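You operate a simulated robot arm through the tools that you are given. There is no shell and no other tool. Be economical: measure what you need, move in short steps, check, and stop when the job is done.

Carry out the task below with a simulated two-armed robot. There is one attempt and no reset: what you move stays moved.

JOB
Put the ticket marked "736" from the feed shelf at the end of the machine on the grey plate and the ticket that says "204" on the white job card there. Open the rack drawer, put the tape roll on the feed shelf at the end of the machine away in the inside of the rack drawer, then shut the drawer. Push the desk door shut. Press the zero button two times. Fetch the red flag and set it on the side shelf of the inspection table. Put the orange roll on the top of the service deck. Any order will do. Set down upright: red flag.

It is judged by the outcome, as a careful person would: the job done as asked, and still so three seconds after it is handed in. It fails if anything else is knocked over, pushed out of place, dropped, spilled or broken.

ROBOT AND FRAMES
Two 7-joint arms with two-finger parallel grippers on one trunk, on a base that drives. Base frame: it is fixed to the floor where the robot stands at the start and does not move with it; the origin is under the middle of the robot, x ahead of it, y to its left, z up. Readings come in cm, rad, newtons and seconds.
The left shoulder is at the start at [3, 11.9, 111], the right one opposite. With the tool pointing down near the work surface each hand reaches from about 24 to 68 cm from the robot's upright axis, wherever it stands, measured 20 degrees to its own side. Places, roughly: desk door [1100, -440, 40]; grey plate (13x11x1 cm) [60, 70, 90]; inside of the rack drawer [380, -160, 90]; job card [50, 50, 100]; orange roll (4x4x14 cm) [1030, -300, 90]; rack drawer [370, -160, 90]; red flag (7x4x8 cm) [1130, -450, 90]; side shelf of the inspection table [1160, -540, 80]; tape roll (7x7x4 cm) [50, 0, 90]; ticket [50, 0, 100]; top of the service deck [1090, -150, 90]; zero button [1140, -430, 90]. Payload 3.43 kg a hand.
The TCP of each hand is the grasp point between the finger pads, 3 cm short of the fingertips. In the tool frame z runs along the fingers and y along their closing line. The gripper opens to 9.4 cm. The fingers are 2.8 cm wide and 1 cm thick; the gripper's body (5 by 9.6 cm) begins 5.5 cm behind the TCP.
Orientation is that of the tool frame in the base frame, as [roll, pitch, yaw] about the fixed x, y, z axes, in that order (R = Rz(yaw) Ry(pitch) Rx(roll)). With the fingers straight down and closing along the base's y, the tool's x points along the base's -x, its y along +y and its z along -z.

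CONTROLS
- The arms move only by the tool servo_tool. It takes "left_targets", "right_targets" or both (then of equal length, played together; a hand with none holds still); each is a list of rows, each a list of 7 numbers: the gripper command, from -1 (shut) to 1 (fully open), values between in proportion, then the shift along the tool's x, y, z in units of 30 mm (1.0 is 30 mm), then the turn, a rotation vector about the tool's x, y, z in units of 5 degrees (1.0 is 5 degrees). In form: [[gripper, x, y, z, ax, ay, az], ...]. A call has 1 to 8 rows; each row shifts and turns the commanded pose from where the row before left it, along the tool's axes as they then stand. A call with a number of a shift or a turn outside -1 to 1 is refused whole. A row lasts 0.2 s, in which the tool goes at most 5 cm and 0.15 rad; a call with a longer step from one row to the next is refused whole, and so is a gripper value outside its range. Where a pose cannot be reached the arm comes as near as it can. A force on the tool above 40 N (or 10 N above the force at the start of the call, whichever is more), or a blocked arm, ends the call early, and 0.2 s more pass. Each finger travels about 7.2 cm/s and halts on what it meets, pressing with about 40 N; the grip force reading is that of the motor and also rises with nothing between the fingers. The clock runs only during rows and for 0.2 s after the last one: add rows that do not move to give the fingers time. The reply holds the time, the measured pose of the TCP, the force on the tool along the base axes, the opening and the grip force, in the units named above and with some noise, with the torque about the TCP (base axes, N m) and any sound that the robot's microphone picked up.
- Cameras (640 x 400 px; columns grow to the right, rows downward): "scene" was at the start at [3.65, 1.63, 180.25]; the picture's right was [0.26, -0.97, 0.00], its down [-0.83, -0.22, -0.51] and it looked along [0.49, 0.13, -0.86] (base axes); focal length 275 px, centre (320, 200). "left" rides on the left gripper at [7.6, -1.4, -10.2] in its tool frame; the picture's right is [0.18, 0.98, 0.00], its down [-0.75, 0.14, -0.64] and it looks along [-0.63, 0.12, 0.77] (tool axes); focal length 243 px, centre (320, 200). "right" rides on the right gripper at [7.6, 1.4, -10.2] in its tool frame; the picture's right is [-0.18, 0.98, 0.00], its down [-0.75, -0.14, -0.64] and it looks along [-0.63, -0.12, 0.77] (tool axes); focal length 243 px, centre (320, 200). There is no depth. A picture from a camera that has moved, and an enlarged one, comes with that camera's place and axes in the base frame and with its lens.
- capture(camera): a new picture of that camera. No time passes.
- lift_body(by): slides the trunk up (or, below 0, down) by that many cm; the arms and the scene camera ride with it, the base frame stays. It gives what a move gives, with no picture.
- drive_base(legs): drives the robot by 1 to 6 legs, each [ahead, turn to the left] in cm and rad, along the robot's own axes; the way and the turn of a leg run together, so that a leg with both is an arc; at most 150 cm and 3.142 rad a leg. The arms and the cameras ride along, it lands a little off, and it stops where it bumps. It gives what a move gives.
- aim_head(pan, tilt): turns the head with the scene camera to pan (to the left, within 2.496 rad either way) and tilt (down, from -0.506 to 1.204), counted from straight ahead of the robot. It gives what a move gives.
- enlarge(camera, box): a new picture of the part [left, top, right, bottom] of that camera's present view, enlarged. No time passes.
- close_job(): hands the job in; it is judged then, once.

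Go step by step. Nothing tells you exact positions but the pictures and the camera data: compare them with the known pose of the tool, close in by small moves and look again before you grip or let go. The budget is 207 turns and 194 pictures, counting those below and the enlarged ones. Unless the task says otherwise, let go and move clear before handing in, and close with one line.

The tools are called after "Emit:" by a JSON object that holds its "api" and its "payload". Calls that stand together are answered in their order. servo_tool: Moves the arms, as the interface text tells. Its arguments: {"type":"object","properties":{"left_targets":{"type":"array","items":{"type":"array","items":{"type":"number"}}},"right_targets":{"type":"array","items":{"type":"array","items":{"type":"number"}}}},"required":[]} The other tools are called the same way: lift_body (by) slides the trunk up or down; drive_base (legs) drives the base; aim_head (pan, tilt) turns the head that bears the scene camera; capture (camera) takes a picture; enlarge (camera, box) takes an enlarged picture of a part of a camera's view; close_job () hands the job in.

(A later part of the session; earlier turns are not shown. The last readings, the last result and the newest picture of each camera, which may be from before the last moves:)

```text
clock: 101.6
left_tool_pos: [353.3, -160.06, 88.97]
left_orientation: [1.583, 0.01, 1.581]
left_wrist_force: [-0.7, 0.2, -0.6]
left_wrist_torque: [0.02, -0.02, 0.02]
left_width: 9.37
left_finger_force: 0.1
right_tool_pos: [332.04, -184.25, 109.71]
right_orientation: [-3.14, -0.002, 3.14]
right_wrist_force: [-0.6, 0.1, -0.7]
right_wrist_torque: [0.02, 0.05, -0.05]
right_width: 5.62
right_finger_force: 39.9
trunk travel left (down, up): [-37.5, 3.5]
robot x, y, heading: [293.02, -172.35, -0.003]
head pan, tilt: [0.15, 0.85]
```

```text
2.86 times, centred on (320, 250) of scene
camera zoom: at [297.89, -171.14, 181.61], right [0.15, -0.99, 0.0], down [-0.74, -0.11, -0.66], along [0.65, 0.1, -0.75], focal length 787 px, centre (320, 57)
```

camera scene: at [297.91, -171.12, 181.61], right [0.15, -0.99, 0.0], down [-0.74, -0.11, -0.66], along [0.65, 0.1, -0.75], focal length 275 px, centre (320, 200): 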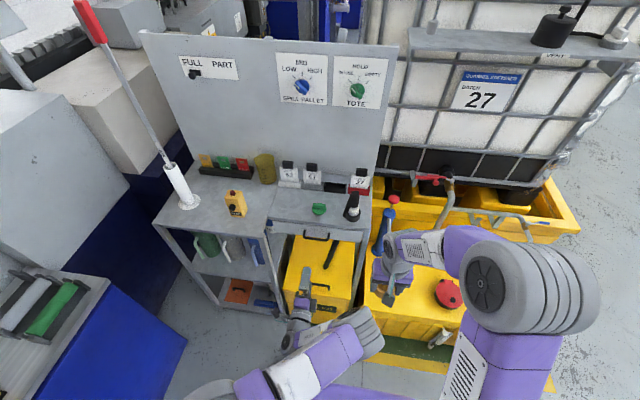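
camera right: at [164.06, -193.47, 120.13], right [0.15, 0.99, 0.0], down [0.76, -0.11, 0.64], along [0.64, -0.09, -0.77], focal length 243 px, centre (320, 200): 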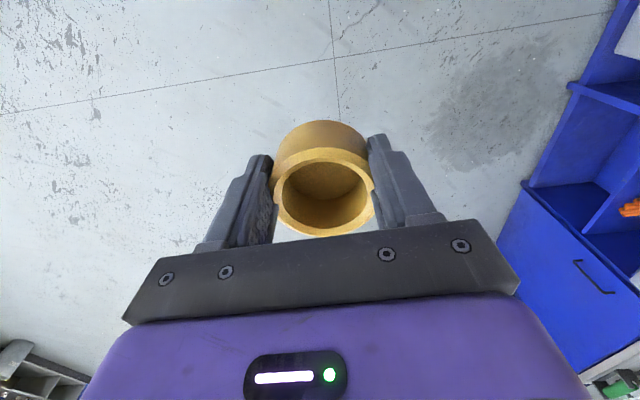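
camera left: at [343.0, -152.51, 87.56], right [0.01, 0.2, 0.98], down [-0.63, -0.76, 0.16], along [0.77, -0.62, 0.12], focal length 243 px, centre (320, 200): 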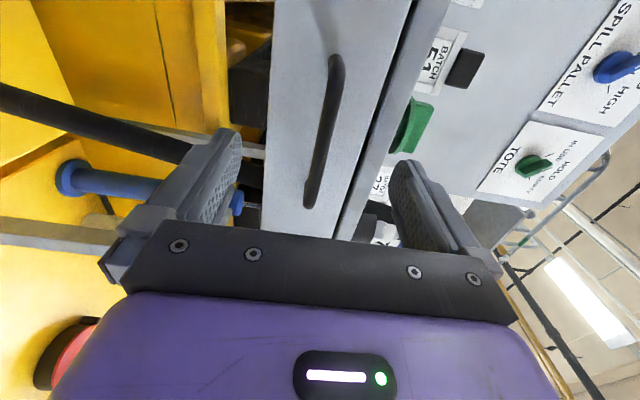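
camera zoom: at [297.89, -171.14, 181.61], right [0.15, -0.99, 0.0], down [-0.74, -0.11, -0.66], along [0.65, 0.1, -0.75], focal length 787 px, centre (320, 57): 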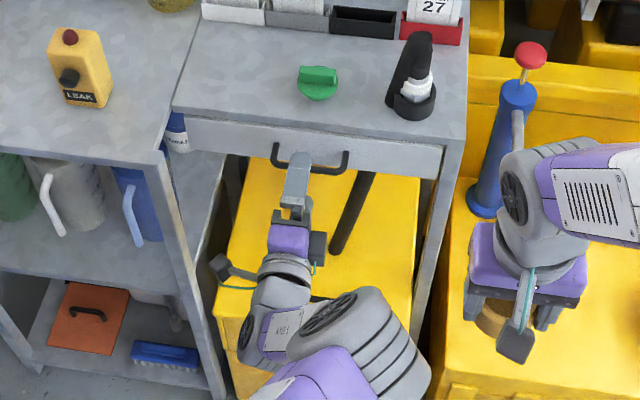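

Nearly there: the bar is between the finger levels. I'll advance about 2 cm and close on it.

Emit:
{"api": "servo_tool", "payload": {"left_targets": [[1, -0.2, 0, 0.3, 0, 0, 0], [1, -0.1, 0, 0.3, 0, 0, 0], [1, 0, 0, 0.1, 0, 0, 0], [0, 0, 0, 0, 0, 0, 0], [-1, 0, 0, 0, 0, 0, 0], [-1, 0, 0, 0, 0, 0, 0], [-1, 0, 0, 0, 0, 0, 0], [-1, 0, 0, 0, 0, 0, 0]]}}

Emit:
{"api": "capture", "payload": {"camera": "left"}}

Emit:
{"api": "enlarge", "payload": {"camera": "scene", "box": [260, 190, 380, 290]}}

```text
clock: 103.4
left_tool_pos: [355.46, -160.93, 89.05]
left_orientation: [1.584, 0.008, 1.58]
left_wrist_force: [0.4, -0.6, -0.8]
left_wrist_torque: [1.09, 0.02, 0.14]
left_width: 0.99
left_finger_force: 43.5
right_tool_pos: [331.96, -184.23, 109.88]
right_orientation: [-3.141, -0.001, 3.139]
right_wrist_force: [-0.1, -0.9, -1.8]
right_wrist_torque: [-0.02, 0.0, -0.03]
right_width: 5.61
right_finger_force: 39.4
trunk travel left (down, up): [-37.5, 3.5]
robot x, y, heading: [293.41, -172.39, -0.001]
head pan, tilt: [0.15, 0.85]
```

```text
128 pictures are left
camera left: at [345.05, -153.48, 87.64], right [0.01, 0.19, 0.98], down [-0.63, -0.76, 0.16], along [0.77, -0.62, 0.11], focal length 243 px, centre (320, 200)
```

left: 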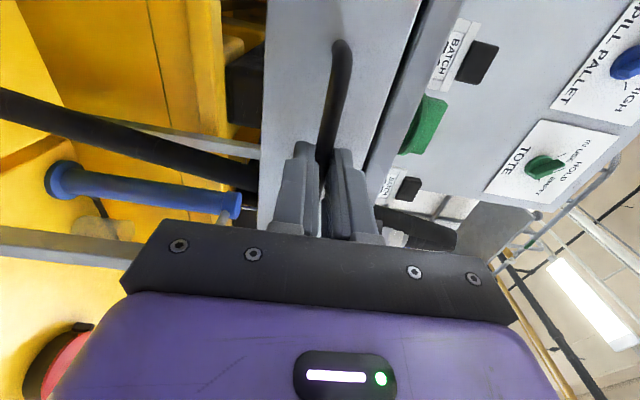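

```text
4.00 times, centred on (320, 240) of scene
camera zoom: at [297.87, -171.19, 181.61], right [0.15, -0.99, 0.0], down [-0.74, -0.11, -0.66], along [0.65, 0.1, -0.75], focal length 1102 px, centre (320, 40)
```

zoom: 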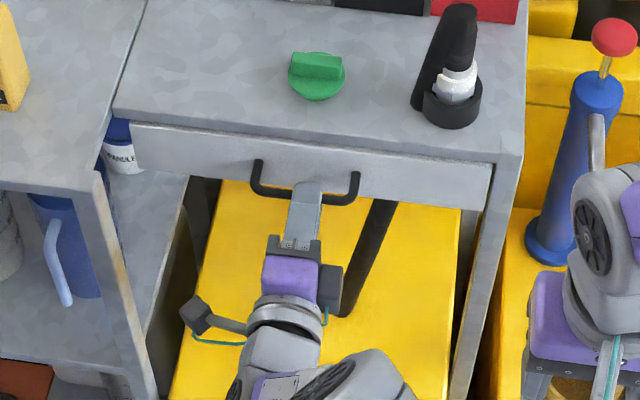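

The bar is gripped (0.99 cm). Pulling the drawer out slowly.

Emit:
{"api": "servo_tool", "payload": {"left_targets": [[-1, 0, 0, -0.3, 0, 0, 0], [-1, 0, 0, -0.5, 0, 0, 0], [-1, 0, 0, -0.5, 0, 0, 0], [-1, 0, 0, -0.5, 0, 0, 0], [-1, 0, 0, -0.5, 0, 0, 0], [-1, 0, 0, -0.5, 0, 0, 0], [-1, 0, 0, -0.5, 0, 0, 0], [-1, 0, 0, -0.5, 0, 0, 0]]}}

Emit:
{"api": "capture", "payload": {"camera": "scene"}}

```text
clock: 105.2
left_tool_pos: [343.82, -161.03, 89.11]
left_orientation: [1.587, 0.012, 1.583]
left_wrist_force: [0.1, 5.1, -13.0]
left_wrist_torque: [1.12, 0.38, -0.66]
left_width: 0.98
left_finger_force: 43.2
right_tool_pos: [332.0, -184.1, 109.71]
right_orientation: [-3.14, 0.0, 3.14]
right_wrist_force: [0.2, -0.6, -1.1]
right_wrist_torque: [-0.03, 0.03, -0.01]
right_width: 5.63
right_finger_force: 40.2
trunk travel left (down, up): [-37.5, 3.5]
robot x, y, heading: [292.93, -172.16, -0.006]
head pan, tilt: [0.15, 0.85]
```

```text
126 pictures are left
camera scene: at [297.96, -171.08, 181.6], right [0.15, -0.99, 0.0], down [-0.74, -0.11, -0.66], along [0.65, 0.1, -0.75], focal length 275 px, centre (320, 200)
```

scene: 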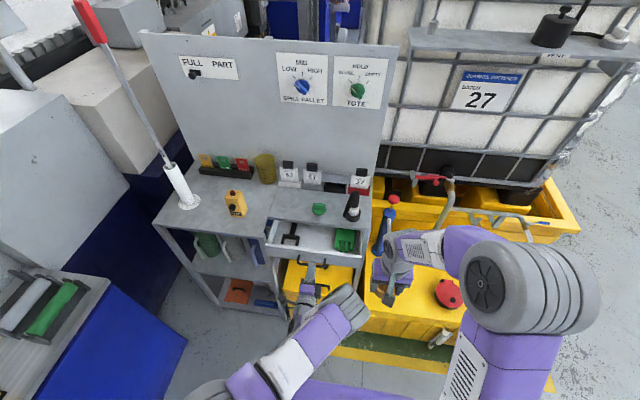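

It opens, with small items inside. I'll pull about 4 cm more and look inside.

Emit:
{"api": "servo_tool", "payload": {"left_targets": [[-1, 0, 0, -0.4, 0, 0, 0], [-1, 0, 0, -0.4, 0, 0, 0], [-1, 0, 0, -0.4, 0, 0, 0], [-1, 0, 0, -0.3, 0, 0, 0]]}}

Emit:
{"api": "enlarge", "payload": {"camera": "scene", "box": [220, 170, 420, 310]}}

```text
clock: 106.2
left_tool_pos: [339.37, -161.09, 88.98]
left_orientation: [1.588, 0.012, 1.586]
left_wrist_force: [0.0, 10.7, -16.0]
left_wrist_torque: [1.23, 0.33, 0.32]
left_width: 0.95
left_finger_force: 43.2
right_tool_pos: [331.94, -184.07, 109.74]
right_orientation: [-3.14, -0.001, 3.14]
right_wrist_force: [0.2, 0.5, -0.8]
right_wrist_torque: [0.0, 0.03, 0.01]
right_width: 5.61
right_finger_force: 40.0
trunk travel left (down, up): [-37.5, 3.5]
robot x, y, heading: [293.39, -172.56, -0.003]
head pan, tilt: [0.15, 0.85]
```

```text
2.86 times, centred on (320, 240) of scene
camera zoom: at [297.99, -170.99, 181.6], right [0.15, -0.99, 0.0], down [-0.74, -0.11, -0.66], along [0.65, 0.1, -0.75], focal length 787 px, centre (320, 86)
```

zoom: 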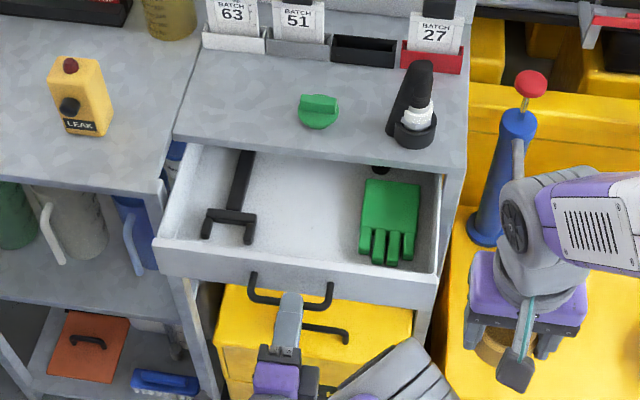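

There's free space between the tool and the gloves. To ease the right arm's reach, I'll pull the drawer another 4 cm.

Emit:
{"api": "servo_tool", "payload": {"left_targets": [[-1, 0, 0, -0.4, 0, 0, 0], [-1, 0, 0, -0.4, 0, 0, 0], [-1, 0, 0, -0.4, 0, 0, 0], [-1, 0, 0, -0.2, 0, 0, 0]], "right_targets": [[-1, -0.5, 0.8, -0.2, 0, 0, 0], [-1, -0.5, 0.8, -0.2, 0, 0, 0], [-1, -0.5, 0.8, 0, 0, 0, 0], [-1, -0.5, 0.8, 0, 0, 0, 0]]}}

Emit:
{"api": "capture", "payload": {"camera": "right"}}

Emit:
{"api": "enlarge", "payload": {"camera": "scene", "box": [220, 170, 420, 310]}}

```text
clock: 107.2
left_tool_pos: [335.49, -160.9, 89.05]
left_orientation: [1.592, 0.011, 1.584]
left_wrist_force: [0.6, 13.3, -24.8]
left_wrist_torque: [1.1, 0.49, -0.17]
left_width: 0.98
left_finger_force: 43.6
right_tool_pos: [338.14, -174.46, 111.04]
right_orientation: [-3.141, 0.0, 3.138]
right_wrist_force: [0.1, -0.1, -0.5]
right_wrist_torque: [0.02, 0.02, -0.01]
right_width: 5.61
right_finger_force: 40.5
trunk travel left (down, up): [-37.5, 3.5]
robot x, y, heading: [293.16, -172.15, -0.002]
head pan, tilt: [0.15, 0.85]
```

```text
124 pictures are left
camera right: at [330.55, -173.01, 121.42], right [0.19, 0.98, 0.0], down [0.75, -0.14, 0.64], along [0.63, -0.12, -0.77], focal length 243 px, centre (320, 200)
```

right: 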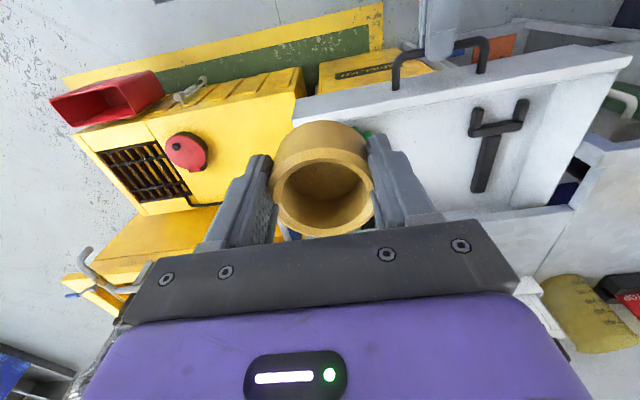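

```text
2.86 times, centred on (320, 240) of scene
camera zoom: at [298.12, -170.9, 181.59], right [0.15, -0.99, 0.0], down [-0.74, -0.11, -0.66], along [0.65, 0.1, -0.75], focal length 787 px, centre (320, 86)
```

zoom: 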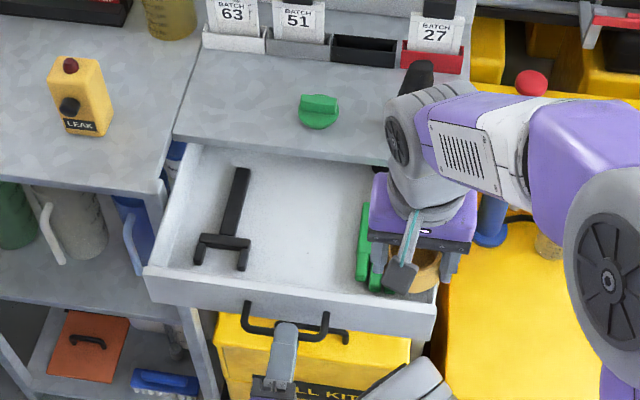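

The free gap centre is near (351,-160.4). Moving the roll above it.

Emit:
{"api": "servo_tool", "payload": {"right_targets": [[-1, -0.72, 0.78, 0, 0, 0, 0], [-1, -0.72, 0.78, 0, 0, 0, 0], [-1, -0.72, 0.78, 0, 0, 0, 0], [-1, -0.72, 0.78, 0, 0, 0, 0], [-1, -0.72, 0.78, 0, 0, 0, 0], [-1, -0.72, 0.78, 0, 0, 0, 0], [-1, 0, 0, 0.7, 0, 0, 0], [-1, 0, 0, 0.7, 0, 0, 0]]}}

Emit:
{"api": "capture", "payload": {"camera": "right"}}

Emit:
{"api": "capture", "payload": {"camera": "scene"}}

```text
clock: 109.0
left_tool_pos: [335.45, -161.07, 89.12]
left_orientation: [1.594, 0.012, 1.586]
left_wrist_force: [-0.6, 9.9, -27.8]
left_wrist_torque: [1.17, 0.6, -0.09]
left_width: 0.96
left_finger_force: 43.7
right_tool_pos: [351.17, -160.41, 106.68]
right_orientation: [-3.14, -0.004, 3.141]
right_wrist_force: [1.4, 0.7, 0.2]
right_wrist_torque: [-0.02, 0.0, -0.01]
right_width: 5.63
right_finger_force: 39.8
trunk travel left (down, up): [-37.5, 3.5]
robot x, y, heading: [292.75, -171.86, 0.001]
head pan, tilt: [0.15, 0.85]
```

```text
122 pictures are left
camera right: at [343.56, -159.08, 117.01], right [0.19, 0.98, 0.0], down [0.76, -0.14, 0.64], along [0.63, -0.12, -0.77], focal length 243 px, centre (320, 200)
```

right: 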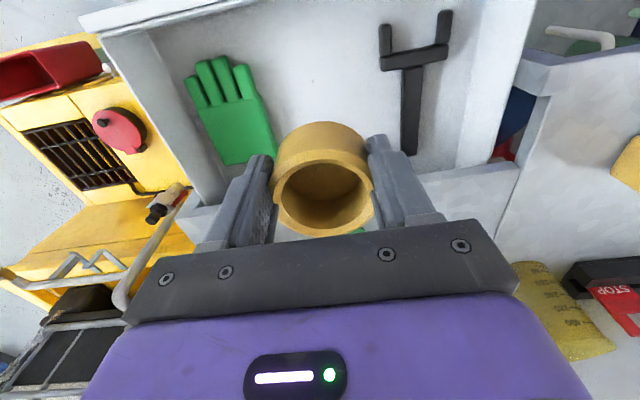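

```text
121 pictures are left
camera scene: at [298.19, -170.97, 181.59], right [0.15, -0.99, 0.0], down [-0.74, -0.11, -0.66], along [0.65, 0.1, -0.75], focal length 275 px, centre (320, 200)
```

scene: 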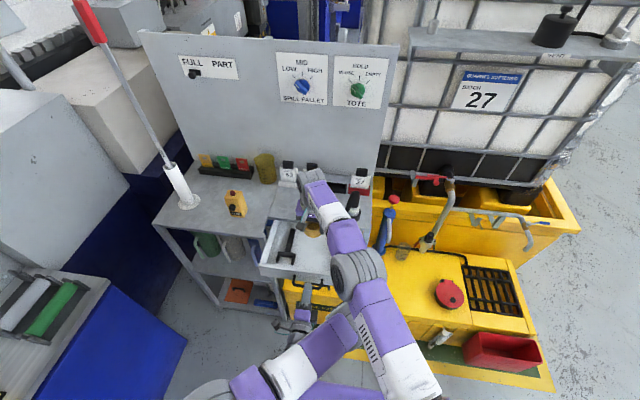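

Aligned: clear of the gloves, tool and rack edge. Lowering into the drawer.

Emit:
{"api": "servo_tool", "payload": {"right_targets": [[-1, 0, 0, 0.7, 0, 0, 0], [-1, 0, 0, 0.8, 0, 0, 0], [-1, 0, 0, 0.8, 0, 0, 0], [-1, 0, 0, 0.7, 0, 0, 0], [-1, 0, 0, 0.6, 0, 0, 0], [-1, 0, 0, 0.4, 0, 0, 0]]}}

Emit:
{"api": "capture", "payload": {"camera": "right"}}

Emit:
{"api": "enlarge", "payload": {"camera": "scene", "box": [240, 170, 400, 300]}}

```text
clock: 109.8
left_tool_pos: [334.58, -160.88, 88.95]
left_orientation: [1.573, 0.001, 1.572]
left_wrist_force: [-0.3, -12.9, 16.5]
left_wrist_torque: [0.36, -0.37, 1.08]
left_width: 0.99
left_finger_force: 43.4
right_tool_pos: [351.88, -160.51, 102.4]
right_orientation: [3.122, 0.029, 3.135]
right_wrist_force: [1.1, 0.6, -0.7]
right_wrist_torque: [-0.01, 0.02, 0.0]
right_width: 5.62
right_finger_force: 40.4
right hand out of reach, approached as far as the arm can: row 4
trunk travel left (down, up): [-37.5, 3.5]
robot x, y, heading: [293.3, -172.01, -0.005]
head pan, tilt: [0.15, 0.85]
stopped in row 4 (left hand): the force on the tool passed its limit at 47 N (the readings are from after the stop); the commanded pose is now the measured one
```

```text
120 pictures are left
camera right: at [343.9, -159.26, 112.59], right [0.19, 0.98, 0.02], down [0.73, -0.16, 0.66], along [0.65, -0.11, -0.75], focal length 243 px, centre (320, 200)
```

right: 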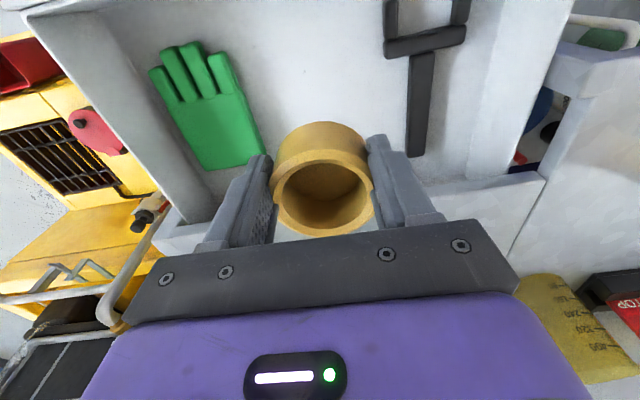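

```text
3.08 times, centred on (320, 235) of scene
camera zoom: at [297.82, -171.24, 181.65], right [0.15, -0.99, 0.0], down [-0.74, -0.11, -0.66], along [0.65, 0.1, -0.75], focal length 847 px, centre (320, 92)
```

zoom: 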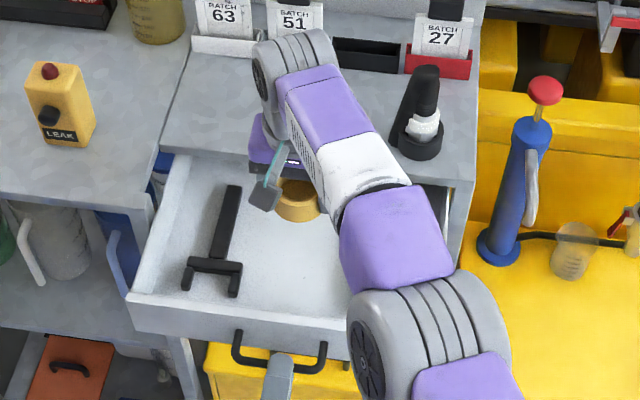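

The right arm reached its limit and the linked arms strained. I'll raise the roll a bit, let go of the handle, move the left hand aside, and drive 8 cm closer.

Emit:
{"api": "servo_tool", "payload": {"left_targets": [[0, 0, 0, 0, 0, 0, 0], [0.5, 0, 0, 0, 0, 0, 0], [0.5, 0, 0, 0, 0, 0, 0], [0.5, 0, 0, -0.6, 0, 0, 0], [0.5, 0, 0, -0.8, 0, 0, 0]], "right_targets": [[-1, 0.2, 0, -0.8, 0, 0, 0], [-1, 0.2, 0, -0.8, 0, 0, 0], [-1, 0, 0, 0, 0, 0, 0], [-1, 0, 0, 0, 0, 0, 0], [-1, 0, 0, 0, 0, 0, 0]]}}

Emit:
{"api": "capture", "payload": {"camera": "left"}}

Emit:
{"api": "capture", "payload": {"camera": "scene"}}

```text
clock: 111.0
left_tool_pos: [330.49, -160.77, 88.8]
left_orientation: [1.582, 0.003, 1.576]
left_wrist_force: [0.2, -0.2, 0.6]
left_wrist_torque: [0.0, 0.03, 0.02]
left_width: 7.04
left_finger_force: 0.0
right_tool_pos: [350.46, -160.65, 106.9]
right_orientation: [3.124, 0.028, 3.137]
right_wrist_force: [-0.9, 0.4, -0.8]
right_wrist_torque: [0.0, 0.03, 0.0]
right_width: 5.63
right_finger_force: 40.1
trunk travel left (down, up): [-37.5, 3.5]
robot x, y, heading: [293.06, -172.31, 0.001]
head pan, tilt: [0.15, 0.85]
```

```text
118 pictures are left
camera left: at [320.18, -153.2, 87.37], right [0.01, 0.19, 0.98], down [-0.64, -0.76, 0.15], along [0.77, -0.63, 0.11], focal length 243 px, centre (320, 200)
```

left: 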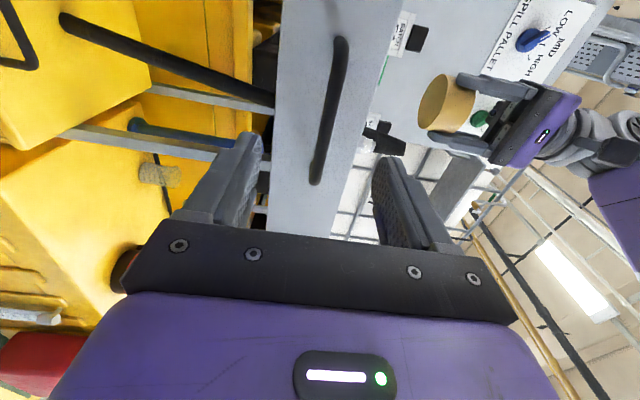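

```text
117 pictures are left
camera scene: at [297.9, -171.15, 181.61], right [0.15, -0.99, 0.0], down [-0.74, -0.11, -0.66], along [0.65, 0.1, -0.75], focal length 275 px, centre (320, 200)
```

scene: 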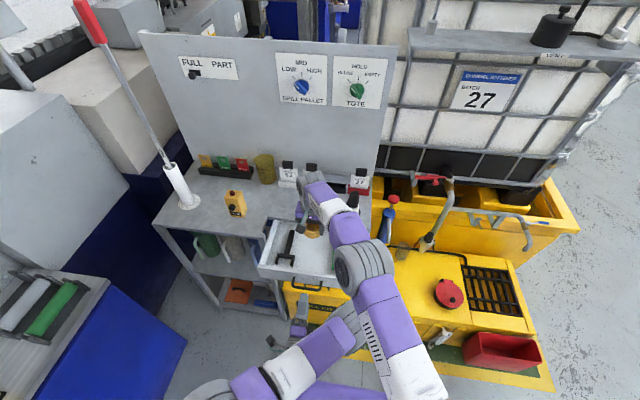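

Now the left hand goes aside and the right hand draws back, then I drive 8 cm ahead.

Emit:
{"api": "servo_tool", "payload": {"left_targets": [[0.5, 0.8, 0, -0.1, 0, 0, 0], [0.5, 0.8, 0, 0, 0, 0, 0], [0.5, 0.8, 0, 0, 0, 0, 0], [0.5, 0.8, 0, 0, 0, 0, 0], [0.5, 0.8, 0, 0, 0, 0, 0], [0.5, 0.8, 0, 0, 0, 0, 0]], "right_targets": [[-1, 0.45, 0, 0, 0, 0, 0], [-1, 0.45, 0, 0, 0, 0, 0], [-1, 0.45, 0, 0, 0, 0, 0], [-1, 0.45, 0, 0, 0, 0, 0], [-1, 0.45, 0, 0, 0, 0, 0], [-1, 0.45, 0, 0, 0, 0, 0]]}}

Emit:
{"api": "drive_base", "payload": {"legs": [[8, 0]]}}

Emit:
{"api": "capture", "payload": {"camera": "scene"}}

Emit:
{"api": "capture", "payload": {"camera": "right"}}

```text
clock: 112.4
left_tool_pos: [332.91, -147.34, 90.09]
left_orientation: [1.583, 0.003, 1.58]
left_wrist_force: [-0.3, 1.1, 0.1]
left_wrist_torque: [-0.02, 0.02, 0.01]
left_width: 7.04
left_finger_force: 0.1
left hand out of reach, approached as far as the arm can: row 2, 3, 4, 5, 6
right_tool_pos: [342.45, -160.57, 106.77]
right_orientation: [3.125, 0.027, 3.136]
right_wrist_force: [-0.1, 0.1, -0.7]
right_wrist_torque: [-0.02, 0.0, -0.01]
right_width: 5.61
right_finger_force: 40.4
trunk travel left (down, up): [-37.5, 3.5]
robot x, y, heading: [293.21, -172.28, -0.003]
head pan, tilt: [0.15, 0.85]
```

```text
clock: 113.5
left_tool_pos: [341.16, -147.37, 89.97]
left_orientation: [1.584, 0.002, 1.581]
left_wrist_force: [-0.1, 0.3, 0.0]
left_wrist_torque: [0.0, -0.08, 0.0]
left_width: 7.05
left_finger_force: 0.0
right_tool_pos: [350.64, -160.46, 106.63]
right_orientation: [3.125, 0.028, 3.136]
right_wrist_force: [0.0, 0.1, -0.1]
right_wrist_torque: [0.01, 0.02, 0.03]
right_width: 5.6
right_finger_force: 40.1
trunk travel left (down, up): [-37.5, 3.5]
robot x, y, heading: [301.01, -172.58, -0.007]
head pan, tilt: [0.15, 0.85]
```

```text
116 pictures are left
camera scene: at [306.11, -171.22, 181.61], right [0.15, -0.99, 0.0], down [-0.74, -0.11, -0.66], along [0.65, 0.1, -0.75], focal length 275 px, centre (320, 200)
```

scene: 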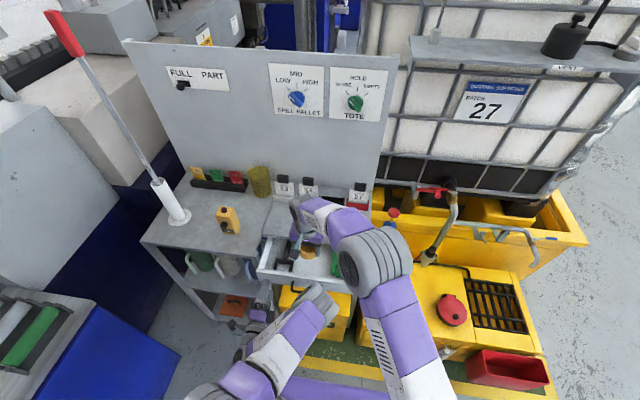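

```text
115 pictures are left
camera right: at [342.69, -159.26, 116.91], right [0.19, 0.98, 0.02], down [0.74, -0.16, 0.66], along [0.65, -0.11, -0.75], focal length 243 px, centre (320, 200)
```

right: 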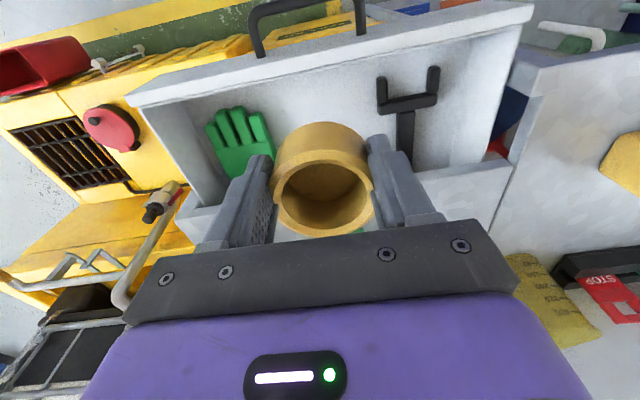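

The left hand nudged the drawer in a bit, with its front now at x≈347, but the opening is still wide enough. I'll shift the roll to x≈353.3 and lower it.

Emit:
{"api": "servo_tool", "payload": {"right_targets": [[-1, -0.45, 0, 0.3, 0, 0, 0], [-1, -0.45, 0, 0.6, 0, 0, 0], [-1, 0, 0, 0.7, 0, 0, 0], [-1, 0, 0, 0.7, 0, 0, 0], [-1, 0, 0, 0.5, 0, 0, 0]]}}

Emit:
{"api": "capture", "payload": {"camera": "right"}}

Emit:
{"api": "enlarge", "payload": {"camera": "scene", "box": [220, 180, 400, 310]}}

```text
clock: 114.7
left_tool_pos: [341.06, -147.39, 90.02]
left_orientation: [1.583, 0.002, 1.581]
left_wrist_force: [0.3, -0.1, 0.6]
left_wrist_torque: [-0.01, -0.02, -0.02]
left_width: 7.06
left_finger_force: 0.1
right_tool_pos: [353.56, -160.17, 98.48]
right_orientation: [3.121, 0.028, 3.137]
right_wrist_force: [0.6, 0.5, 0.5]
right_wrist_torque: [0.0, -0.01, 0.0]
right_width: 5.63
right_finger_force: 39.5
trunk travel left (down, up): [-37.5, 3.5]
robot x, y, heading: [300.88, -172.43, -0.001]
head pan, tilt: [0.15, 0.85]
```

```text
114 pictures are left
camera right: at [345.59, -159.0, 108.62], right [0.19, 0.98, 0.02], down [0.73, -0.16, 0.66], along [0.65, -0.11, -0.75], focal length 243 px, centre (320, 200)
```

right: 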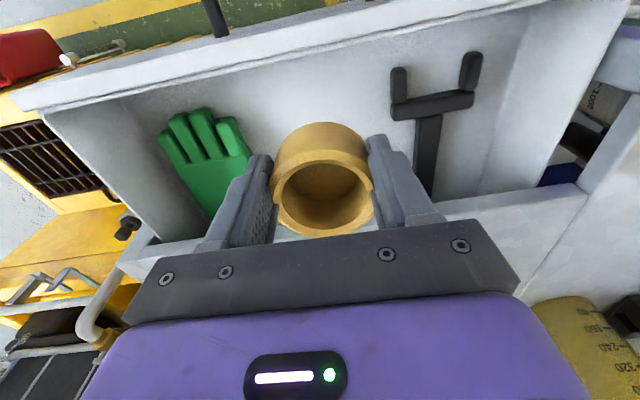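

```text
3.08 times, centred on (310, 245) of scene
camera zoom: at [306.01, -171.21, 181.61], right [0.15, -0.99, 0.0], down [-0.74, -0.11, -0.66], along [0.65, 0.1, -0.75], focal length 847 px, centre (351, 62)
```

zoom: 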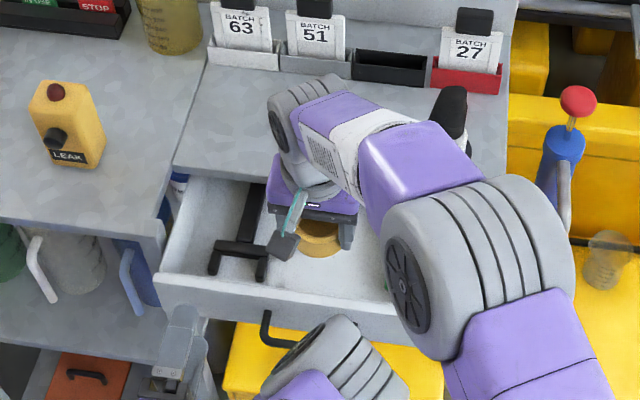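

Emit:
{"api": "servo_tool", "payload": {"right_targets": [[-1, 0, 0, 0.5, 0, 0, 0], [-1, 0, 0, 0.5, 0, 0, 0], [-1, 0, 0, 0.4, 0, 0, 0], [-1, 0, 0, 0.2, 0, 0, 0], [-1, 0, 0, 0.1, 0, 0, 0]]}}

Emit:
{"api": "capture", "payload": {"camera": "right"}}

Emit:
{"api": "capture", "payload": {"camera": "left"}}

```text
clock: 115.9
left_tool_pos: [341.01, -147.36, 90.04]
left_orientation: [1.583, 0.001, 1.58]
left_wrist_force: [0.4, -0.8, 0.5]
left_wrist_torque: [-0.03, 0.02, 0.0]
left_width: 7.06
left_finger_force: 0.0
right_tool_pos: [353.71, -160.29, 93.31]
right_orientation: [3.125, 0.029, 3.138]
right_wrist_force: [-0.7, 0.3, -0.5]
right_wrist_torque: [-0.02, 0.01, -0.03]
right_width: 5.6
right_finger_force: 39.8
trunk travel left (down, up): [-37.5, 3.5]
robot x, y, heading: [301.02, -172.09, -0.0]
head pan, tilt: [0.15, 0.85]
```

```text
112 pictures are left
camera right: at [345.75, -159.02, 103.44], right [0.19, 0.98, 0.02], down [0.73, -0.16, 0.66], along [0.65, -0.11, -0.75], focal length 243 px, centre (320, 200)
```

right: 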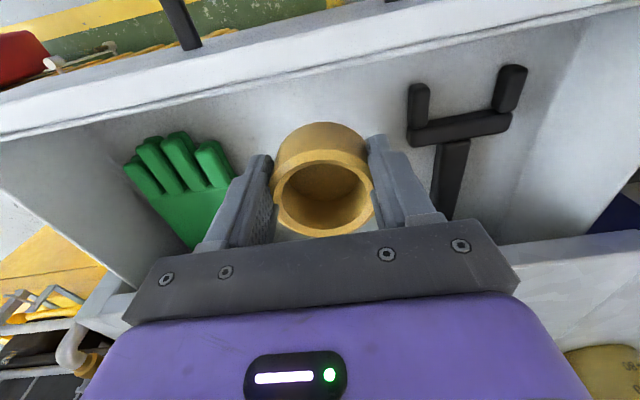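

```text
111 pictures are left
camera left: at [330.7, -139.91, 88.63], right [0.01, 0.19, 0.98], down [-0.63, -0.76, 0.15], along [0.77, -0.62, 0.11], focal length 243 px, centre (320, 200)
```

left: 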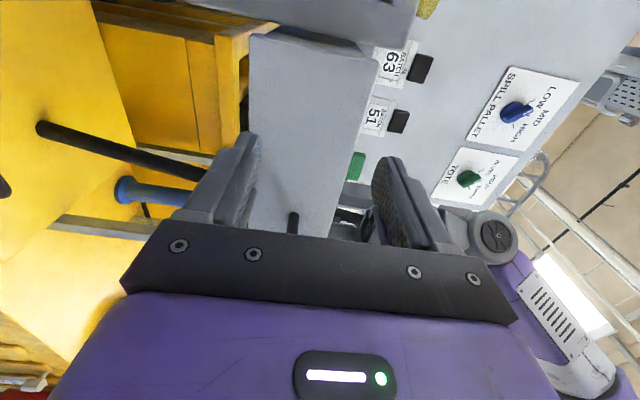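

Getting near the floor of the drawer; creeping down until it touches.

Emit:
{"api": "servo_tool", "payload": {"right_targets": [[-1, 0, 0, 0.1, 0, 0, 0], [-1, 0, 0, 0.1, 0, 0, 0], [-1, 0, 0, 0.1, 0, 0, 0], [-1, 0, 0, 0.1, 0, 0, 0], [-1, 0, 0, 0.1, 0, 0, 0]]}}

```text
clock: 117.1
left_tool_pos: [341.0, -147.5, 90.08]
left_orientation: [1.583, 0.003, 1.579]
left_wrist_force: [0.0, 0.0, -0.5]
left_wrist_torque: [0.01, 0.02, -0.01]
left_width: 7.08
left_finger_force: 0.0
right_tool_pos: [353.72, -160.27, 91.81]
right_orientation: [3.126, 0.029, 3.137]
right_wrist_force: [-1.3, 0.1, 0.1]
right_wrist_torque: [0.0, -0.01, 0.0]
right_width: 5.61
right_finger_force: 40.0
trunk travel left (down, up): [-37.5, 3.5]
robot x, y, heading: [301.24, -172.54, -0.0]
head pan, tilt: [0.15, 0.85]
```

Emit:
{"api": "servo_tool", "payload": {"right_targets": [[-1, 0, 0, 0.08, 0, 0, 0], [-1, 0, 0, 0.08, 0, 0, 0], [-1, 0, 0, 0.08, 0, 0, 0], [-1, 0, 0, 0, 0, 0, 0]]}}

Emit:
{"api": "enlarge", "payload": {"camera": "right", "box": [200, 80, 460, 250]}}

```text
clock: 118.1
left_tool_pos: [341.13, -147.51, 89.99]
left_orientation: [1.583, 0.003, 1.579]
left_wrist_force: [0.4, -0.4, -0.1]
left_wrist_torque: [0.0, -0.01, -0.02]
left_width: 7.05
left_finger_force: 0.1
right_tool_pos: [353.59, -160.23, 91.15]
right_orientation: [3.126, 0.028, 3.137]
right_wrist_force: [0.3, -0.8, -0.7]
right_wrist_torque: [0.01, 0.01, -0.05]
right_width: 5.61
right_finger_force: 40.3
trunk travel left (down, up): [-37.5, 3.5]
robot x, y, heading: [301.5, -172.06, -0.005]
head pan, tilt: [0.15, 0.85]
```

```text
2.35 times, centred on (330, 165) of right
camera zoom: at [345.76, -158.96, 101.33], right [0.19, 0.98, 0.02], down [0.73, -0.16, 0.66], along [0.65, -0.11, -0.75], focal length 571 px, centre (296, 282)
```

zoom: 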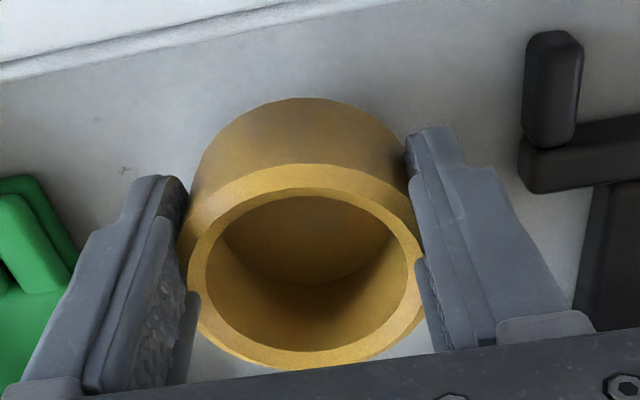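

Emit:
{"api": "servo_tool", "payload": {"right_targets": [[-1, 0, 0, 0.08, 0, 0, 0], [-1, 0, 0, 0.08, 0, 0, 0], [-1, 0, 0, 0.08, 0, 0, 0], [-1, 0, 0, 0.08, 0, 0, 0], [-1, 0, 0, 0, 0, 0, 0]]}}

```text
clock: 119.3
left_tool_pos: [340.99, -147.57, 89.99]
left_orientation: [1.584, 0.001, 1.579]
left_wrist_force: [0.3, -0.1, 0.4]
left_wrist_torque: [-0.01, -0.02, -0.03]
left_width: 7.04
left_finger_force: 0.0
right_tool_pos: [353.73, -160.14, 90.19]
right_orientation: [3.124, 0.028, 3.138]
right_wrist_force: [-0.4, 0.1, -0.8]
right_wrist_torque: [0.02, 0.0, -0.06]
right_width: 5.64
right_finger_force: 40.3
trunk travel left (down, up): [-37.5, 3.5]
robot x, y, heading: [301.24, -171.95, -0.006]
head pan, tilt: [0.15, 0.85]
```

Emit:
{"api": "servo_tool", "payload": {"right_targets": [[-1, 0, 0, 0.08, 0, 0, 0], [-1, 0, 0, 0.08, 0, 0, 0], [-1, 0, 0, 0.06, 0, 0, 0], [-1, 0, 0, 0.06, 0, 0, 0], [-1, 0, 0, 0, 0, 0, 0]]}}

Emit:
{"api": "enlarge", "payload": {"camera": "right", "box": [200, 80, 460, 250]}}

```text
clock: 120.5
left_tool_pos: [340.9, -147.52, 90.08]
left_orientation: [1.585, 0.002, 1.579]
left_wrist_force: [0.6, -0.6, 1.3]
left_wrist_torque: [0.02, -0.03, 0.03]
left_width: 7.06
left_finger_force: 0.1
right_tool_pos: [353.84, -160.17, 89.61]
right_orientation: [3.121, 0.033, 3.138]
right_wrist_force: [-0.2, -1.5, 18.2]
right_wrist_torque: [-0.32, 0.18, 0.01]
right_width: 5.64
right_finger_force: 39.9
trunk travel left (down, up): [-37.5, 3.5]
robot x, y, heading: [301.19, -172.22, 0.001]
head pan, tilt: [0.15, 0.85]
```

```text
2.35 times, centred on (330, 165) of right
camera zoom: at [345.81, -158.94, 99.71], right [0.19, 0.98, 0.03], down [0.73, -0.16, 0.66], along [0.66, -0.11, -0.75], focal length 571 px, centre (296, 282)
```

zoom: 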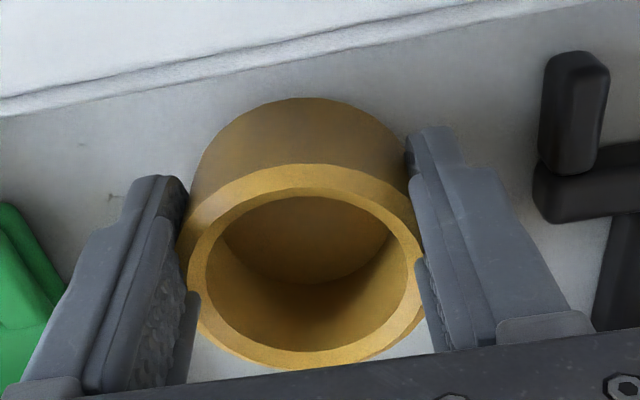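

Contact with the drawer floor. Releasing and lifting straight up.

Emit:
{"api": "servo_tool", "payload": {"right_targets": [[-1, 0, 0, -0.05, 0, 0, 0], [0, 0, 0, 0, 0, 0, 0], [0.6, 0, 0, 0, 0, 0, 0], [0.6, 0, 0, 0, 0, 0, 0], [0.6, 0, 0, -0.3, 0, 0, 0], [0.6, 0, 0, -0.6, 0, 0, 0], [0.6, 0, 0, -0.8, 0, 0, 0], [0.6, 0, 0, -0.8, 0, 0, 0]]}}

Emit:
{"api": "capture", "payload": {"camera": "right"}}

```text
clock: 122.3
left_tool_pos: [341.04, -147.42, 89.92]
left_orientation: [1.583, 0.002, 1.579]
left_wrist_force: [-0.5, 0.6, 0.2]
left_wrist_torque: [-0.02, 0.01, 0.01]
left_width: 7.04
left_finger_force: 0.0
right_tool_pos: [353.52, -160.43, 96.97]
right_orientation: [3.124, 0.028, 3.138]
right_wrist_force: [-0.8, -0.3, -0.7]
right_wrist_torque: [-0.04, 0.0, -0.02]
right_width: 7.52
right_finger_force: 0.1
trunk travel left (down, up): [-37.5, 3.5]
robot x, y, heading: [300.81, -172.28, -0.006]
head pan, tilt: [0.15, 0.85]
```

```text
108 pictures are left
camera right: at [345.62, -159.12, 107.17], right [0.19, 0.98, 0.02], down [0.73, -0.16, 0.66], along [0.65, -0.11, -0.75], focal length 243 px, centre (320, 200)
```

right: 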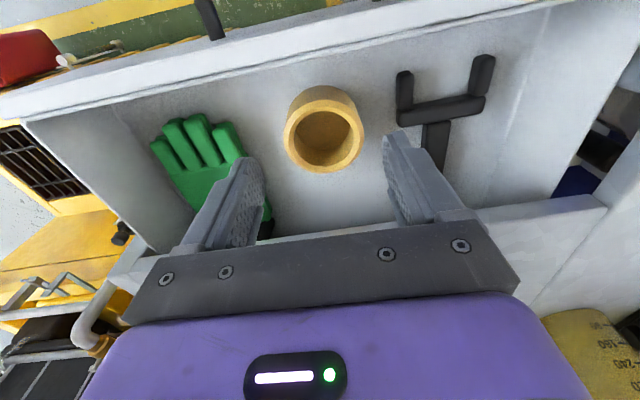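

The roll is lying in the drawer. I'll withdraw the right hand, close the left fingers and push the drawer front in.

Emit:
{"api": "servo_tool", "payload": {"left_targets": [[0.5, 0, 0, -0.6, 0, 0, 0], [-1, 0, 0, 0, 0, 0, 0], [-1, -0.5, 0, 0, 0, 0, 0], [-1, 0, 0, 0, 0, 0, 0], [-1, 0, 0, 0, 0, 0, 0], [-1, 0, 0, 0, 0, 0, 0], [-1, 0, 0, 0, 0, 0, 0], [-1, 0, 0, 0, 0, 0, 0]], "right_targets": [[0.6, 0, 0, -0.8, 0, 0, 0], [0.6, 0, 0, -0.8, 0, 0, 0], [0.6, 0, 0, -0.8, 0, 0, 0], [0.6, 0, 0, -0.8, 0, 0, 0], [0.6, 0.8, -0.6, -0.8, 0, 0, 0], [0.6, 0.8, -0.6, 0, 0, 0, 0], [0.6, 0.8, -0.6, 0, 0, 0, 0], [0.6, 0.8, -0.6, 0, 0, 0, 0]]}}

Emit:
{"api": "servo_tool", "payload": {"left_targets": [[-1, 0, 0, 0.6, 0, 0, 0], [-1, 0, 0, 0.6, 0, 0, 0], [-1, 0, 0, 0.6, 0, 0, 0], [-1, 0, 0, 0.6, 0, 0, 0], [-1, 0, 0, 0.6, 0, 0, 0], [-1, 0, 0, 0.6, 0, 0, 0], [-1, 0, 0, 0.5, 0, 0, 0], [-1, 0, 0, 0.4, 0, 0, 0]], "right_targets": [[0.6, 0.8, -0.6, 0, 0, 0, 0], [0.6, 0.8, -0.6, 0, 0, 0, 0], [0.6, 0, -0.6, 0, 0, 0, 0], [0.6, 0, 0, 0, 0, 0, 0], [0.6, 0, 0, 0, 0, 0, 0], [0.6, 0, 0, 0, 0, 0, 0], [0.6, 0, 0, 0, 0, 0, 0], [0.6, 0, 0, 0, 0, 0, 0]]}}

Emit:
{"api": "capture", "payload": {"camera": "scene"}}

```text
clock: 124.1
left_tool_pos: [340.93, -148.98, 90.03]
left_orientation: [1.582, 0.001, 1.579]
left_wrist_force: [0.5, -0.3, 0.3]
left_wrist_torque: [-0.04, 0.03, 0.03]
left_width: 0.02
left_finger_force: 32.7
left hand out of reach, approached as far as the arm can: row 1
right_tool_pos: [343.3, -167.77, 108.64]
right_orientation: [3.122, 0.03, 3.14]
right_wrist_force: [0.3, -0.4, 0.3]
right_wrist_torque: [0.05, -0.02, 0.01]
right_width: 7.54
right_finger_force: 0.0
trunk travel left (down, up): [-37.5, 3.5]
robot x, y, heading: [301.15, -172.56, -0.001]
head pan, tilt: [0.15, 0.85]
```

```text
clock: 124.7
left_tool_pos: [344.39, -149.02, 90.01]
left_orientation: [1.585, 0.002, 1.573]
left_wrist_force: [-0.1, 0.0, 0.2]
left_wrist_torque: [0.02, -0.01, 0.02]
left_width: 0.02
left_finger_force: 32.7
right_tool_pos: [340.14, -170.51, 108.7]
right_orientation: [3.108, 0.054, 3.123]
right_wrist_force: [2.7, 0.1, -0.2]
right_wrist_torque: [-0.03, 0.13, -0.07]
right_width: 7.52
right_finger_force: 0.1
trunk travel left (down, up): [-37.5, 3.5]
robot x, y, heading: [301.27, -172.22, -0.004]
head pan, tilt: [0.15, 0.85]
stopped in row 2 (right hand): the force on the tool passed its limit at 62 N (the readings are from after the stop); the commanded pose is now the measured one
```

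```text
107 pictures are left
camera scene: at [306.02, -171.22, 181.61], right [0.15, -0.99, 0.0], down [-0.74, -0.11, -0.66], along [0.65, 0.1, -0.75], focal length 275 px, centre (320, 200)
```

scene: 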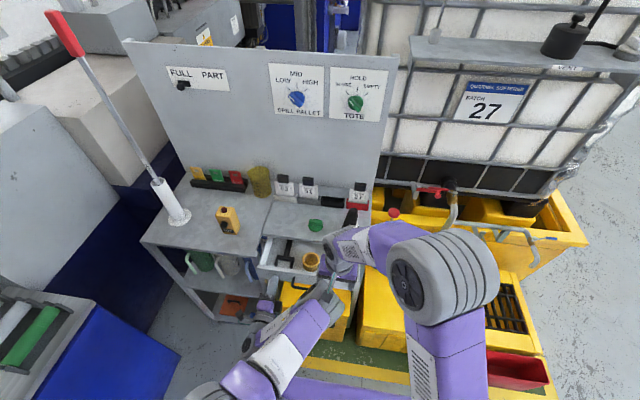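

The right hand brushed the left elbow. I'll lift the right hand up and to the right, away from it, before pushing.

Emit:
{"api": "servo_tool", "payload": {"right_targets": [[0.6, -0.3, -0.3, -0.5, 0, 0, 0], [0.6, 0, -0.8, -0.6, 0, 0, 0], [0.6, 0, -0.8, -0.4, 0, 0, 0], [0.6, 0, -0.8, 0, 0, 0, 0], [0.6, 0, -0.8, 0, 0, 0, 0], [0.6, 0, -0.8, 0, 0, 0, 0]]}}

Emit:
{"api": "servo_tool", "payload": {"left_targets": [[-1, 0, 0, 0.5, 0, 0, 0], [-1, 0, 0, 0.6, 0, 0, 0], [-1, 0, 0, 0.6, 0, 0, 0], [-1, 0, 0, 0.6, 0, 0, 0], [-1, 0, 0, 0.6, 0, 0, 0], [-1, 0, 0, 0.5, 0, 0, 0], [-1, 0, 0, 0.4, 0, 0, 0], [-1, 0, 0, 0.3, 0, 0, 0]]}}

Emit:
{"api": "capture", "payload": {"camera": "scene"}}

```text
clock: 126.1
left_tool_pos: [344.3, -149.1, 90.06]
left_orientation: [1.584, 0.0, 1.576]
left_wrist_force: [-0.1, -0.3, -0.1]
left_wrist_torque: [0.0, -0.01, -0.03]
left_width: 0.0
left_finger_force: 33.3
right_tool_pos: [340.71, -183.52, 112.91]
right_orientation: [3.109, 0.052, 3.123]
right_wrist_force: [0.1, 1.7, -0.1]
right_wrist_torque: [0.02, 0.04, 0.0]
right_width: 7.53
right_finger_force: 0.1
trunk travel left (down, up): [-37.5, 3.5]
robot x, y, heading: [301.35, -171.95, -0.003]
head pan, tilt: [0.15, 0.85]
```

```text
clock: 127.9
left_tool_pos: [356.62, -149.06, 90.07]
left_orientation: [1.584, 0.002, 1.576]
left_wrist_force: [-0.4, 0.7, 0.4]
left_wrist_torque: [-0.01, -0.03, -0.01]
left_width: 0.01
left_finger_force: 33.2
right_tool_pos: [340.65, -183.49, 113.02]
right_orientation: [3.106, 0.052, 3.124]
right_wrist_force: [-0.2, 0.6, 0.4]
right_wrist_torque: [0.03, 0.02, 0.0]
right_width: 7.49
right_finger_force: 0.1
trunk travel left (down, up): [-37.5, 3.5]
robot x, y, heading: [301.47, -172.48, -0.002]
head pan, tilt: [0.15, 0.85]
```

```text
106 pictures are left
camera scene: at [306.0, -171.22, 181.61], right [0.15, -0.99, 0.0], down [-0.74, -0.11, -0.66], along [0.65, 0.1, -0.75], focal length 275 px, centre (320, 200)
```

scene: 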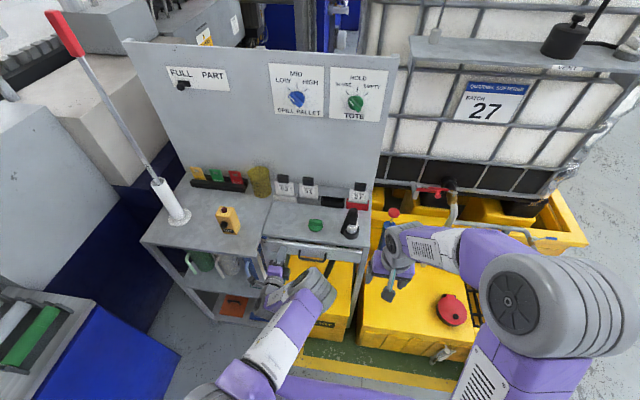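

Nearly shut. I'll push on gently until it meets the stop.

Emit:
{"api": "servo_tool", "payload": {"left_targets": [[-1, 0, 0, 0.15, 0, 0, 0], [-1, 0, 0, 0.15, 0, 0, 0], [-1, 0, 0, 0.15, 0, 0, 0], [-1, 0, 0, 0.15, 0, 0, 0], [-1, 0, 0, 0.1, 0, 0, 0]]}}

Emit:
{"api": "enlarge", "payload": {"camera": "scene", "box": [220, 180, 400, 310]}}

```text
clock: 129.1
left_tool_pos: [358.01, -148.89, 89.91]
left_orientation: [1.583, -0.001, 1.575]
left_wrist_force: [-22.2, -2.3, 13.0]
left_wrist_torque: [-0.22, -0.44, -0.35]
left_width: 0.0
left_finger_force: 33.1
right_tool_pos: [340.32, -183.58, 113.08]
right_orientation: [3.104, 0.055, 3.123]
right_wrist_force: [0.2, -0.3, -0.6]
right_wrist_torque: [0.03, -0.01, -0.02]
right_width: 7.51
right_finger_force: 0.0
trunk travel left (down, up): [-37.5, 3.5]
robot x, y, heading: [301.04, -172.21, -0.002]
head pan, tilt: [0.15, 0.85]
stopped in row 5 (left hand): the force on the tool passed its limit at 42 N (the readings are from after the stop); the commanded pose is now the measured one
```

```text
3.08 times, centred on (310, 245) of scene
camera zoom: at [305.39, -171.36, 181.64], right [0.15, -0.99, 0.0], down [-0.74, -0.11, -0.66], along [0.65, 0.1, -0.75], focal length 847 px, centre (351, 62)
```

zoom: 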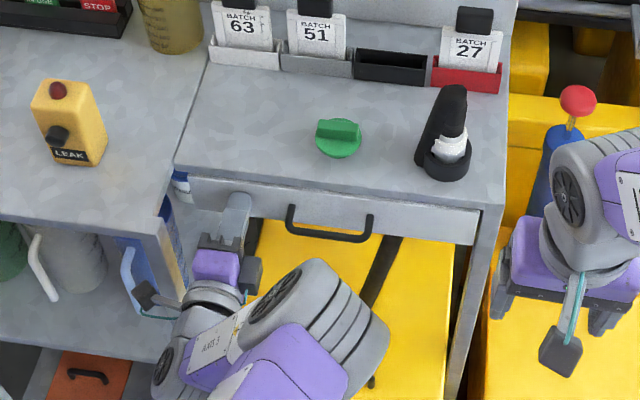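

The drawer is shut with the roll inside. I'll withdraw, back up, and look along the aisle to the right for the route east.

Emit:
{"api": "servo_tool", "payload": {"left_targets": [[-1, 0, 0, -0.6, 0, 0, 0], [-1, 0, 0, -0.8, 0, 0, 0], [-1, 0, 0, -0.8, 0, 0, 0]]}}

Emit:
{"api": "drive_base", "payload": {"legs": [[-50, 0], [0, -0.9]]}}

Emit:
{"api": "aim_head", "payload": {"pan": 0.3, "tilt": 0.3}}

Emit:
{"api": "capture", "payload": {"camera": "scene"}}

```text
clock: 129.9
left_tool_pos: [351.87, -148.93, 89.7]
left_orientation: [1.589, 0.001, 1.577]
left_wrist_force: [0.2, 0.5, 0.3]
left_wrist_torque: [-0.03, 0.03, 0.02]
left_width: 0.0
left_finger_force: 32.6
right_tool_pos: [340.6, -183.42, 112.95]
right_orientation: [3.106, 0.052, 3.124]
right_wrist_force: [-0.3, -0.6, -0.2]
right_wrist_torque: [-0.03, -0.03, -0.01]
right_width: 7.51
right_finger_force: 0.0
trunk travel left (down, up): [-37.5, 3.5]
robot x, y, heading: [301.16, -172.17, 0.001]
head pan, tilt: [0.15, 0.85]
```

```text
clock: 135.1
left_tool_pos: [302.01, -197.46, 89.75]
left_orientation: [1.588, 0.0, 0.679]
left_wrist_force: [-0.4, 0.1, 0.9]
left_wrist_torque: [-0.04, 0.01, -0.02]
left_width: 0.01
left_finger_force: 32.5
right_tool_pos: [267.83, -210.14, 112.99]
right_orientation: [3.108, 0.051, 2.226]
right_wrist_force: [-1.1, -0.6, 0.0]
right_wrist_torque: [-0.02, -0.03, 0.0]
right_width: 7.54
right_finger_force: 0.0
trunk travel left (down, up): [-37.5, 3.5]
robot x, y, heading: [251.94, -172.26, -0.895]
head pan, tilt: [0.15, 0.85]
```

```text
clock: 136.1
left_tool_pos: [301.9, -197.36, 89.85]
left_orientation: [1.589, 0.002, 0.679]
left_wrist_force: [-0.8, -0.2, 0.2]
left_wrist_torque: [0.03, -0.02, -0.02]
left_width: 0.0
left_finger_force: 33.0
right_tool_pos: [267.86, -210.14, 112.92]
right_orientation: [3.108, 0.053, 2.225]
right_wrist_force: [0.0, 0.2, -0.4]
right_wrist_torque: [-0.03, 0.02, -0.03]
right_width: 7.53
right_finger_force: 0.0
trunk travel left (down, up): [-37.5, 3.5]
robot x, y, heading: [251.75, -172.23, -0.9]
head pan, tilt: [0.3, 0.3]
```

```text
104 pictures are left
camera scene: at [257.91, -175.35, 186.44], right [-0.56, -0.83, 0.0], down [-0.24, 0.17, -0.95], along [0.79, -0.54, -0.3], focal length 275 px, centre (320, 200)
```

scene: 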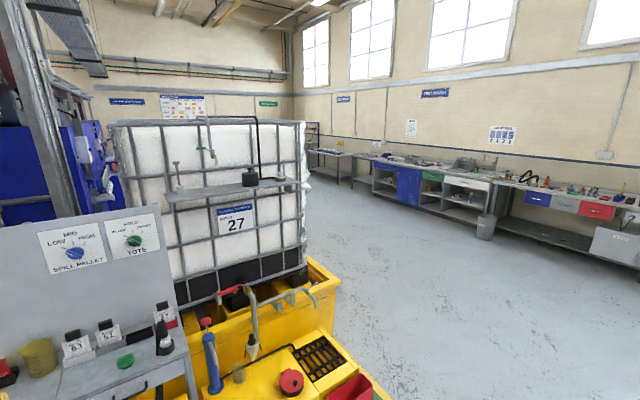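

Open floor lies to the right of the yellow bund. I'll swing around it and head east along y≈-370.

Emit:
{"api": "drive_base", "payload": {"legs": [[0, -0.4], [155, 0], [0, 0.95], [150, 0], [0, 0.35], [150, 0]]}}

Emit:
{"api": "aim_head", "payload": {"pan": 0.0, "tilt": 0.2}}

Emit:
{"api": "capture", "payload": {"camera": "scene"}}

```text
refused: 155 is not a number from -150 to 150
```

```text
clock: 136.9
left_tool_pos: [301.95, -197.49, 89.83]
left_orientation: [1.588, 0.003, 0.678]
left_wrist_force: [0.5, -0.2, -0.2]
left_wrist_torque: [0.01, -0.03, -0.02]
left_width: 0.0
left_finger_force: 33.4
right_tool_pos: [267.88, -210.19, 112.94]
right_orientation: [3.107, 0.053, 2.226]
right_wrist_force: [-0.2, 0.1, -0.2]
right_wrist_torque: [0.0, -0.02, 0.02]
right_width: 7.51
right_finger_force: 0.1
trunk travel left (down, up): [-37.5, 3.5]
robot x, y, heading: [252.0, -172.07, -0.9]
head pan, tilt: [0.0, 0.201]
```

```text
103 pictures are left
camera scene: at [256.01, -177.37, 187.37], right [-0.78, -0.62, 0.0], down [-0.12, 0.16, -0.98], along [0.61, -0.77, -0.2], focal length 275 px, centre (320, 200)
```

scene: 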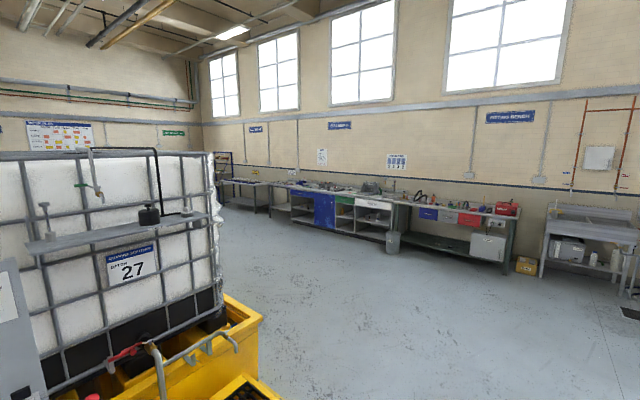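

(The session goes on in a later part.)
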